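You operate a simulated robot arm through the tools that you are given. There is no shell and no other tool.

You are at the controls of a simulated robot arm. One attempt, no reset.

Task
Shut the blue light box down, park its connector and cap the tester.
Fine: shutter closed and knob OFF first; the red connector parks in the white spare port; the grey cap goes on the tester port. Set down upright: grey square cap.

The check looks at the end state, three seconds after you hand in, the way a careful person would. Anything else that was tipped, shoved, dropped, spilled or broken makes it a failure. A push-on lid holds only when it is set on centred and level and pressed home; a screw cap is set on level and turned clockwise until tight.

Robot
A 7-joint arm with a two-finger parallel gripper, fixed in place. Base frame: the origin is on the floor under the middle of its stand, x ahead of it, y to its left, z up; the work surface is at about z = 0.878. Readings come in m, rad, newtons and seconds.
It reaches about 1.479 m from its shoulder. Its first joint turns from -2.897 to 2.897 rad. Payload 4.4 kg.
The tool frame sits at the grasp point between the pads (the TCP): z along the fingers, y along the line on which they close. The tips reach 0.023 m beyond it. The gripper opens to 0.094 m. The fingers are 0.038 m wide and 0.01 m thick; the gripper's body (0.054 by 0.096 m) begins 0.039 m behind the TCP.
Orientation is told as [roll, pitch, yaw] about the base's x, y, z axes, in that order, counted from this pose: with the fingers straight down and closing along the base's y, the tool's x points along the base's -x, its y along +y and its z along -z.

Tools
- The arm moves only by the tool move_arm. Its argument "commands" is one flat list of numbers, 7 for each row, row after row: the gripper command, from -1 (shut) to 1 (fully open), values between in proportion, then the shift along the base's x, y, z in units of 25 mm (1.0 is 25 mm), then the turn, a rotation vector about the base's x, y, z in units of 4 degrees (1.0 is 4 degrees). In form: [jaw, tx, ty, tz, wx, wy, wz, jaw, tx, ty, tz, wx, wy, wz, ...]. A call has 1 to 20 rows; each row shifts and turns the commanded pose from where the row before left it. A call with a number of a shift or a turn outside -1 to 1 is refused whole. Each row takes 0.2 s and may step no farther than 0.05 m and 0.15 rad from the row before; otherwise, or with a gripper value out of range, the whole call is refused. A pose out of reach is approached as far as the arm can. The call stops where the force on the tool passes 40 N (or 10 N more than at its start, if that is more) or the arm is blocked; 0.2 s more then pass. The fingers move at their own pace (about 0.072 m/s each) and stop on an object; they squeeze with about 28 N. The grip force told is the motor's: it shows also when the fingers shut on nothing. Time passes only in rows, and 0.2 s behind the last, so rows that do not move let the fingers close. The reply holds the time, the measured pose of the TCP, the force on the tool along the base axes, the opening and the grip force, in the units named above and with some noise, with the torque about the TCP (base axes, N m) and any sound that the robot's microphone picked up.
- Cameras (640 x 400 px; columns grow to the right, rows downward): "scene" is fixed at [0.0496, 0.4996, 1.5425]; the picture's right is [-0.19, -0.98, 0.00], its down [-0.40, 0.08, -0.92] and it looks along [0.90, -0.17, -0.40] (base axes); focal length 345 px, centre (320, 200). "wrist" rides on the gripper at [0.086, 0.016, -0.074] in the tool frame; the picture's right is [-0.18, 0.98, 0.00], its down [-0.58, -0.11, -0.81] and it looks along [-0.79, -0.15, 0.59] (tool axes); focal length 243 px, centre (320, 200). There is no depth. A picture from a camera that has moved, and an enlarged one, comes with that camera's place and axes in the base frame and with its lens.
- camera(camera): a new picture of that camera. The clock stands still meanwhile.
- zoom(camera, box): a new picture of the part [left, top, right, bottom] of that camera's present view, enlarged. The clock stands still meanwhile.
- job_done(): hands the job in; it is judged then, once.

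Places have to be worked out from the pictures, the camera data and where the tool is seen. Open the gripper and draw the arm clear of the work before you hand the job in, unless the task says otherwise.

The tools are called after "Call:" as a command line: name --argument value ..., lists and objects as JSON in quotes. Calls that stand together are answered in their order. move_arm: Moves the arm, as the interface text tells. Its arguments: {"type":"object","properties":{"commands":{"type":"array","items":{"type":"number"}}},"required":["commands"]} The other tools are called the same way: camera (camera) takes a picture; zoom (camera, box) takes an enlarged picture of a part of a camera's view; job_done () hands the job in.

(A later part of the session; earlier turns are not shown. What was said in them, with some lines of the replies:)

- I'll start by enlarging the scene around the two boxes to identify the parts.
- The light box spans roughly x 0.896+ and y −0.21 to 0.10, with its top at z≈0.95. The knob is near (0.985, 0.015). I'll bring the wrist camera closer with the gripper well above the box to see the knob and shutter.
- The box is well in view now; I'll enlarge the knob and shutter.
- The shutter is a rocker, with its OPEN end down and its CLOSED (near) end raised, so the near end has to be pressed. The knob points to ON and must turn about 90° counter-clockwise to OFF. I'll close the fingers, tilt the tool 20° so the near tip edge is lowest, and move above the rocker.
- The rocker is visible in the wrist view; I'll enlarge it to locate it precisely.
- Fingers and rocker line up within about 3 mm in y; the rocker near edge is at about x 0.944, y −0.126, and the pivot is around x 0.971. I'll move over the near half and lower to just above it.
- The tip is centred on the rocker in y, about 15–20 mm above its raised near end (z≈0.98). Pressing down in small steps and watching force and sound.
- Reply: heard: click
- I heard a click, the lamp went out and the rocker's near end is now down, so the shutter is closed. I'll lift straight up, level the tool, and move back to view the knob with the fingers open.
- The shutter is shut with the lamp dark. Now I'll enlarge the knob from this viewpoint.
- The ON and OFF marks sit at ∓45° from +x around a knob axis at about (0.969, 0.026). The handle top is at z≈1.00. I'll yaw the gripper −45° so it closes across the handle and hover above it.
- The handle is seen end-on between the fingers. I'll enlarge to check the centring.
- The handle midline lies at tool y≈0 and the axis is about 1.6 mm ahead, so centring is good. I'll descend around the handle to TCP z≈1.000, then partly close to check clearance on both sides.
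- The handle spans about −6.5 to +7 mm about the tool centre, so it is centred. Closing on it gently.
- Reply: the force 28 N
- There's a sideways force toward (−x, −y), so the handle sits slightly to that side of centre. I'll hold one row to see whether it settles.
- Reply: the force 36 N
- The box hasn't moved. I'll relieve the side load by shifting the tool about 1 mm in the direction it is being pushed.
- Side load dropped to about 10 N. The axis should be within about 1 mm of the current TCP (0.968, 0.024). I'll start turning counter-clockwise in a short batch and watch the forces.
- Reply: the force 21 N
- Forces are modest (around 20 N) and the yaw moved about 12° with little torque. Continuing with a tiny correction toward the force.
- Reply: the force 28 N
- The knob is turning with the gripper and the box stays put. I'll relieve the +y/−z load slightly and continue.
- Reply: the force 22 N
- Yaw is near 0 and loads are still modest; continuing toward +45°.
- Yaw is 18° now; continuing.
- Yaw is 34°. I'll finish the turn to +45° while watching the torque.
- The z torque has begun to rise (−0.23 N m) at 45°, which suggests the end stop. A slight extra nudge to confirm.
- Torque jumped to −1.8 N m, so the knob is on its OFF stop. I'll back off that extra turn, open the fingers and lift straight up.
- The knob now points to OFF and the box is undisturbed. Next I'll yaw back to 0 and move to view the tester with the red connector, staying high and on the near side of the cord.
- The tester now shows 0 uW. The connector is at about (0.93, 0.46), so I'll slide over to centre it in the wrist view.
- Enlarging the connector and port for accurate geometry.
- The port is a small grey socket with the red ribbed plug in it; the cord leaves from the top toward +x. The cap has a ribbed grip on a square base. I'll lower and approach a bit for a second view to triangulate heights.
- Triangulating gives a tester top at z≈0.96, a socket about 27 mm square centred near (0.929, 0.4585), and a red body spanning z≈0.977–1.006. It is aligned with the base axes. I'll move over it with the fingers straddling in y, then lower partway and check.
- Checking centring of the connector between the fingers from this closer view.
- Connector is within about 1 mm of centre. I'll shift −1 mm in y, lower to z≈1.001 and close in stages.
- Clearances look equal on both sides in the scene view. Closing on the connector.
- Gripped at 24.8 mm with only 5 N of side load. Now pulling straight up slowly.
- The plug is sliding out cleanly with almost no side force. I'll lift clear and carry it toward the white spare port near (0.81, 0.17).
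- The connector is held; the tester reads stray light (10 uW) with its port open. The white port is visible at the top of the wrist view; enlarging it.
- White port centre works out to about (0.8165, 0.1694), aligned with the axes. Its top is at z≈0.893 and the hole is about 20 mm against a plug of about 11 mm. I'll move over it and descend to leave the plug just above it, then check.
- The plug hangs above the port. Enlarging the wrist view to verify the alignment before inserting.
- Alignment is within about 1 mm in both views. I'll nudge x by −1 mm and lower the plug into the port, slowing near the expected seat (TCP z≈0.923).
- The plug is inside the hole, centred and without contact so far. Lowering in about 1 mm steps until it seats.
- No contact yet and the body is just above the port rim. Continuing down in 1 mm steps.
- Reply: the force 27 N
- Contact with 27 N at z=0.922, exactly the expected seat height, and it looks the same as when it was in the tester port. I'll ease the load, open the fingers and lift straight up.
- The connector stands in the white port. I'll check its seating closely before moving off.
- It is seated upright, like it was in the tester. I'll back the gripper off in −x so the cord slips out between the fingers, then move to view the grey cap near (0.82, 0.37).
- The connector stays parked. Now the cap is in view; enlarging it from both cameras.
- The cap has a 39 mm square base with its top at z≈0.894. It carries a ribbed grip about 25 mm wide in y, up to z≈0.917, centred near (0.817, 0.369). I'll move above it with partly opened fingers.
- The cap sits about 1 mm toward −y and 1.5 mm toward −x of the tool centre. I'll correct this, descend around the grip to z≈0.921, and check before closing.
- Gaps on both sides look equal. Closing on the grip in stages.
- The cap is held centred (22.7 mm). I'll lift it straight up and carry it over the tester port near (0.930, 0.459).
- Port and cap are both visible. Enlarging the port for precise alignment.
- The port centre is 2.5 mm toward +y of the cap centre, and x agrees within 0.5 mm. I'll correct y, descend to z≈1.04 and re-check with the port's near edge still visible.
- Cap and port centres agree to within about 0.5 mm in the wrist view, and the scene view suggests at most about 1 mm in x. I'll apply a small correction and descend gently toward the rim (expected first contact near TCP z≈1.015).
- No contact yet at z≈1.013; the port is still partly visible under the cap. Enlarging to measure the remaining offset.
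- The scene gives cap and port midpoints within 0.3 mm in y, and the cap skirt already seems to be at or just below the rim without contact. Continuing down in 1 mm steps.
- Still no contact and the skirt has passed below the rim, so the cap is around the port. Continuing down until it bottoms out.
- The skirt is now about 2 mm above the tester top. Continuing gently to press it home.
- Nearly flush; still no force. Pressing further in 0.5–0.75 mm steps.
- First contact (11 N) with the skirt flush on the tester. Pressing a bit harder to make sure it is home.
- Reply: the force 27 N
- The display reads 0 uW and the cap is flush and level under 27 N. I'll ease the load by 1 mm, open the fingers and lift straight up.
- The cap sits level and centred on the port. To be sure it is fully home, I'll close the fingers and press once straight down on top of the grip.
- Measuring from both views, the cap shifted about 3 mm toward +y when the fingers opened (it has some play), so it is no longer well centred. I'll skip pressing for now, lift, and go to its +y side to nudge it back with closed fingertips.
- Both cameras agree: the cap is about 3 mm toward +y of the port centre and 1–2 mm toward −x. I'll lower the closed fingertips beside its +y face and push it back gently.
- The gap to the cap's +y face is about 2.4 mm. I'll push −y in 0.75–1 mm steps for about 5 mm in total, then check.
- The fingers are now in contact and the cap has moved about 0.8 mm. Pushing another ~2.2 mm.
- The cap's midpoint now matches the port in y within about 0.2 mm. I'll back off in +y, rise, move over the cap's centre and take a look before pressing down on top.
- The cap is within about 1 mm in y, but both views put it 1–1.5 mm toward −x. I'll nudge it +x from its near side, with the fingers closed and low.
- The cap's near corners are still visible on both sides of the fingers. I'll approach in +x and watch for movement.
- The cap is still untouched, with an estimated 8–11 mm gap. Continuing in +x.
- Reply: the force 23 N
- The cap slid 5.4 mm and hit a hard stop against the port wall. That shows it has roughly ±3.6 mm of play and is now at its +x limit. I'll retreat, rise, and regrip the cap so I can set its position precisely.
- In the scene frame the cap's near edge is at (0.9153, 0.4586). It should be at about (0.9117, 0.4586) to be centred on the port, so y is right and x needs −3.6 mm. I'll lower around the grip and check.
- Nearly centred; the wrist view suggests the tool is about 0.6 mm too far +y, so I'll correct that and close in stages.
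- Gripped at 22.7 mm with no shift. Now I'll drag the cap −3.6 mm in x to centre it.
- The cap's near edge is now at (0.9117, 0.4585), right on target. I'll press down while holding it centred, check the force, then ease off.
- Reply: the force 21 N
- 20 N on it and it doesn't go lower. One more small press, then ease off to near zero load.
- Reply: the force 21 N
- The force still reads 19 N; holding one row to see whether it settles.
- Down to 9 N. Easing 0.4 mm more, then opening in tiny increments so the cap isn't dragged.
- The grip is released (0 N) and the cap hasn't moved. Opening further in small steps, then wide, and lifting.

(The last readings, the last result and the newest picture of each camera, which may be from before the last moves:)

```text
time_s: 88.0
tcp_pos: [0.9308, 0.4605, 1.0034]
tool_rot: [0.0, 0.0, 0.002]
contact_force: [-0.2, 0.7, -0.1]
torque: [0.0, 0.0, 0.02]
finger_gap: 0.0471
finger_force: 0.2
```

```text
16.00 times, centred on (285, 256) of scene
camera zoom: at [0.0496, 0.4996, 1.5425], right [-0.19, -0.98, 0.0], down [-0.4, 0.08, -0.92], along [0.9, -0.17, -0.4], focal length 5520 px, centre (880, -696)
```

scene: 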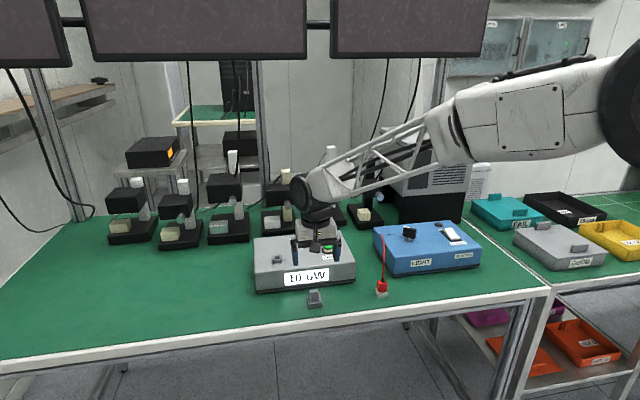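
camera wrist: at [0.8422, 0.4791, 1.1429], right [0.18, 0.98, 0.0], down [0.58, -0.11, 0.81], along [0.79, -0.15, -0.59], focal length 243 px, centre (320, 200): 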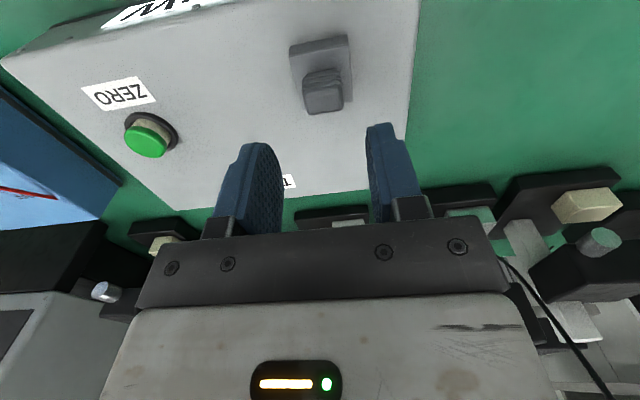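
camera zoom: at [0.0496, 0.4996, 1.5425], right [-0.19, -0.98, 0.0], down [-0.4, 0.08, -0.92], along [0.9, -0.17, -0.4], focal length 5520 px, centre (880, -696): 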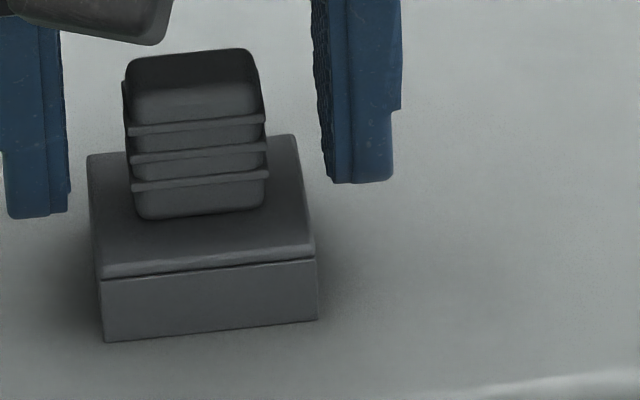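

The cap stays centred, level and flush. Lifting straight up and then checking the parked connector.

Call:
move_arm --commands '[0.1, 0, 0, 0.6, 0, 0, 0, 0.2, 0, 0, 1, 0, 0, 0, 0.4, 0, 0, 1, 0, 0, 0, 0.6, -0.5, 0, 1, 0, 0, 0, 1, -1, 0, 0.5, 0, 0, 0, 1, -1, 0, 0, 0, 0, 0, 1, -1, -0.5, 0, 0, 0, 0, 1, -0.8, -1, 0, 0, 0, 0, 1, 0, -1, 0, 0, 0, 0, 1, 0, -1, 0, 0, 0, 0, 1, 0, -1, 0, 0, 0, 0, 1, 0, -1, 0, 0, 0, 0, 1, 0, -1, 0, 0, 0, 0, 1, 0, -1, 0, 0, 0, 0, 1, 0, -1, 0, 0, 0, 0, 1, 0, -1, 0, 0, 0, 0, 1, 0, -1, 0, 0, 0, 0, 1, 0, 0, 0, 0, 0, 0]'

Call:
camera --camera "wrist"

Call:
zoom --camera "scene" --box '[368, 270, 400, 302]'

Call:
zoom --camera "scene" --box '[240, 220, 370, 300]'

```text
time_s: 91.8
tcp_pos: [0.8217, 0.197, 1.1058]
tool_rot: [0.0, 0.0, 0.002]
contact_force: [-0.3, 0.4, 0.6]
torque: [-0.03, -0.01, 0.01]
finger_gap: 0.0938
finger_force: 0.0
```

```text
taken
camera wrist: at [0.736, 0.215, 1.1807], right [0.18, 0.98, 0.0], down [0.58, -0.11, 0.81], along [0.79, -0.15, -0.59], focal length 243 px, centre (320, 200)
```

wrist: 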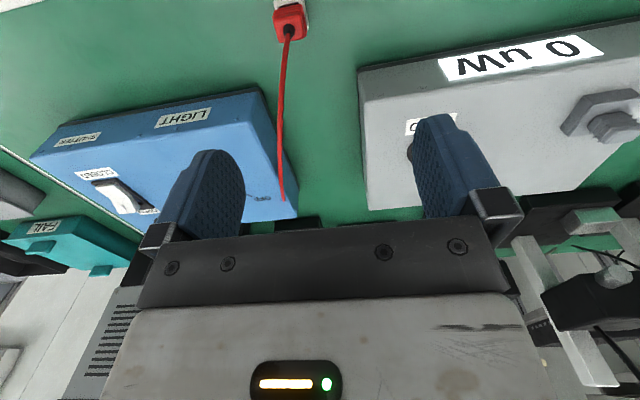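

```text
12.50 times, centred on (384, 286) of scene
camera zoom: at [0.0496, 0.4996, 1.5425], right [-0.19, -0.98, 0.0], down [-0.4, 0.08, -0.92], along [0.9, -0.17, -0.4], focal length 4313 px, centre (-480, -875)
```

zoom: 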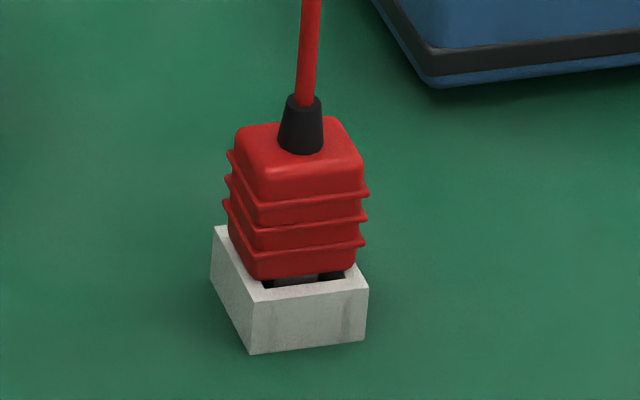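

```text
4.92 times, centred on (305, 260) of scene
camera zoom: at [0.0496, 0.4996, 1.5425], right [-0.19, -0.98, 0.0], down [-0.4, 0.08, -0.92], along [0.9, -0.17, -0.4], focal length 1698 px, centre (394, -95)
```

zoom: 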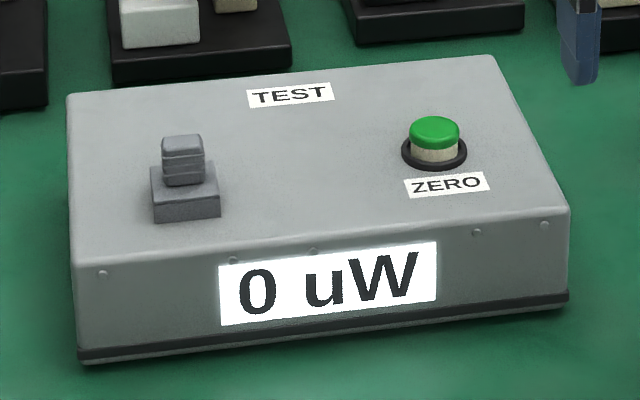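

The connector stands upright and fully seated in the white port, the tester reads 0 uW and the cap is on. I'll draw the arm up and back, then do a final check of everything.

Call:
move_arm --commands '[1, -0.3, 0, 1, 0, 0, 0, 1, -0.5, 0, 1, 0, 0, 0, 1, -0.8, 0, 1, 0, 0, 0, 1, -1, 0, 1, 0, 0, 0, 1, -1, 0, 1, 0, 0, 0, 1, -1, 0, 0.5, 0, 0, 0, 1, -1, -0.5, 0, 0, 0, 0, 1, -0.5, -0.5, 0, 0, 0, 0, 1, 0, 0, 0, 0, 0, 0]'

Call:
camera --camera "scene"

Call:
zoom --camera "scene" --box '[360, 200, 500, 305]'

Call:
zoom --camera "scene" --box '[269, 244, 301, 268]'

Call:
camera --camera "wrist"

```text
time_s: 93.8
tcp_pos: [0.67, 0.1733, 1.2432]
tool_rot: [-0.001, 0.002, 0.001]
contact_force: [-0.3, 0.7, -1.1]
torque: [0.01, 0.03, 0.01]
finger_gap: 0.0941
finger_force: 0.2
```

```text
taken
```

scene: 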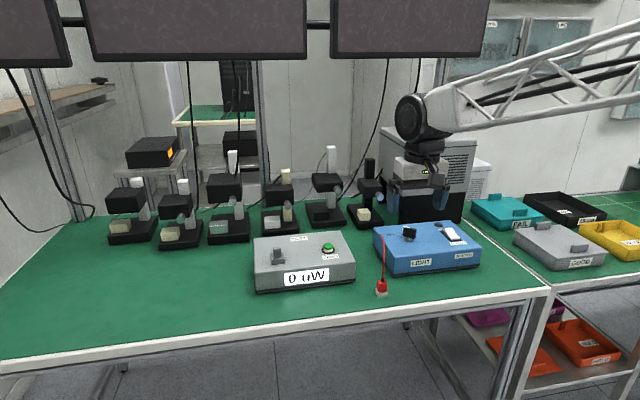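

```text
3.81 times, centred on (430, 252) of scene
camera zoom: at [0.0496, 0.4996, 1.5425], right [-0.19, -0.98, 0.0], down [-0.4, 0.08, -0.92], along [0.9, -0.17, -0.4], focal length 1314 px, centre (-99, 0)
```

zoom: 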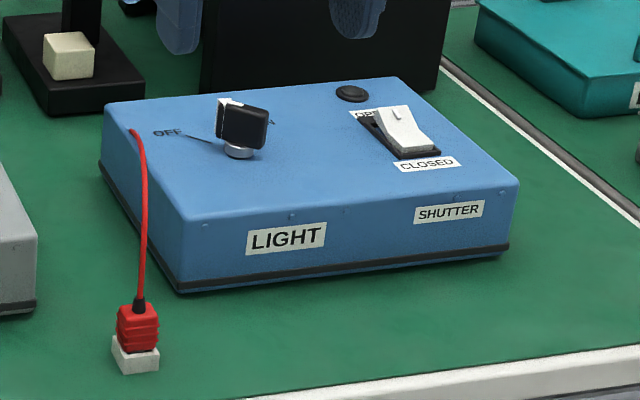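

```text
16.00 times, centred on (285, 256) of scene
camera zoom: at [0.0496, 0.4996, 1.5425], right [-0.19, -0.98, 0.0], down [-0.4, 0.08, -0.92], along [0.9, -0.17, -0.4], focal length 5520 px, centre (880, -696)
```

zoom: 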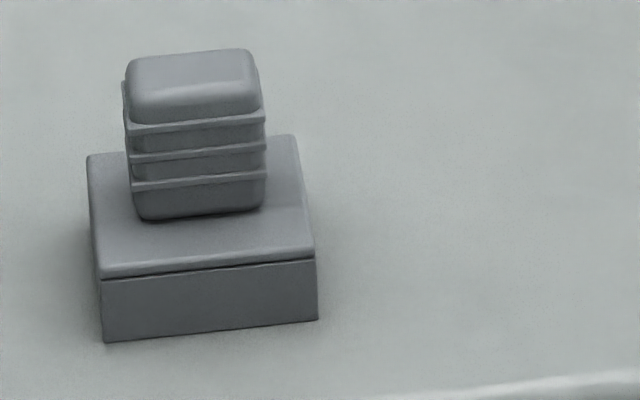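

```text
taken
camera wrist: at [0.5834, 0.1901, 1.318], right [0.18, 0.98, 0.0], down [0.58, -0.11, 0.81], along [0.79, -0.15, -0.59], focal length 243 px, centre (320, 200)
```

wrist: 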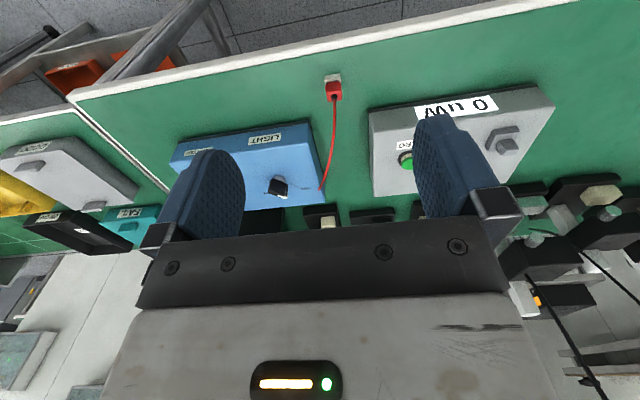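

Everything looks in place. A last comparison with the initial view, using the same crops, to confirm neither box was shoved.

Call:
zoom --camera "scene" --box '[240, 200, 400, 315]'

Call:
zoom --camera "scene" --box '[360, 200, 500, 288]'

```text
3.48 times, centred on (320, 258) of scene
camera zoom: at [0.0496, 0.4996, 1.5425], right [-0.19, -0.98, 0.0], down [-0.4, 0.08, -0.92], along [0.9, -0.17, -0.4], focal length 1200 px, centre (320, 0)
```

zoom: 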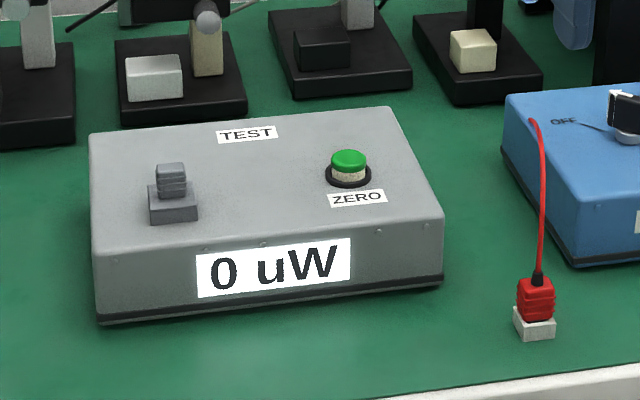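

```text
4.55 times, centred on (430, 244) of scene
camera zoom: at [0.0496, 0.4996, 1.5425], right [-0.19, -0.98, 0.0], down [-0.4, 0.08, -0.92], along [0.9, -0.17, -0.4], focal length 1568 px, centre (-180, 0)
```

zoom: 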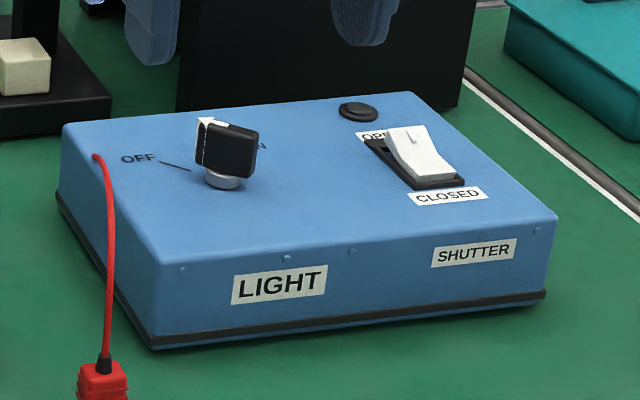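

Both boxes and the white port are exactly where they started. The shutter is closed, the knob is on OFF, the connector is parked, the cap is seated level on the tester port, and the arm is clear with its gripper open. Handing in.

Call:
job_done

```text
The job is handed in.
```

The light box is shut down, its connector is parked and the tester is capped; I've handed the job in, but I don't know the verdict.

- **Light box:** the shutter rocker clicked to CLOSED and the lamp went out. After that I turned the knob to its OFF stop. The box did not move.
- **Red connector:** it stands upright and fully seated in the white spare port. It sits about 1.6 mm off centre, because the hole is wider than the plug.
- **Grey cap:** it is on the tester port, level and flush, and the tester reads 0 uW. It first slipped about 3 mm when I let go, so I re-centred it and pressed it down with at least 20 N. It does not snap into place and can slide roughly 3.6 mm either way on the port. I left it centred as closely as I could measure.

Comparing views from before and after, neither box nor the white port shifted. The arm is drawn back with the gripper open.
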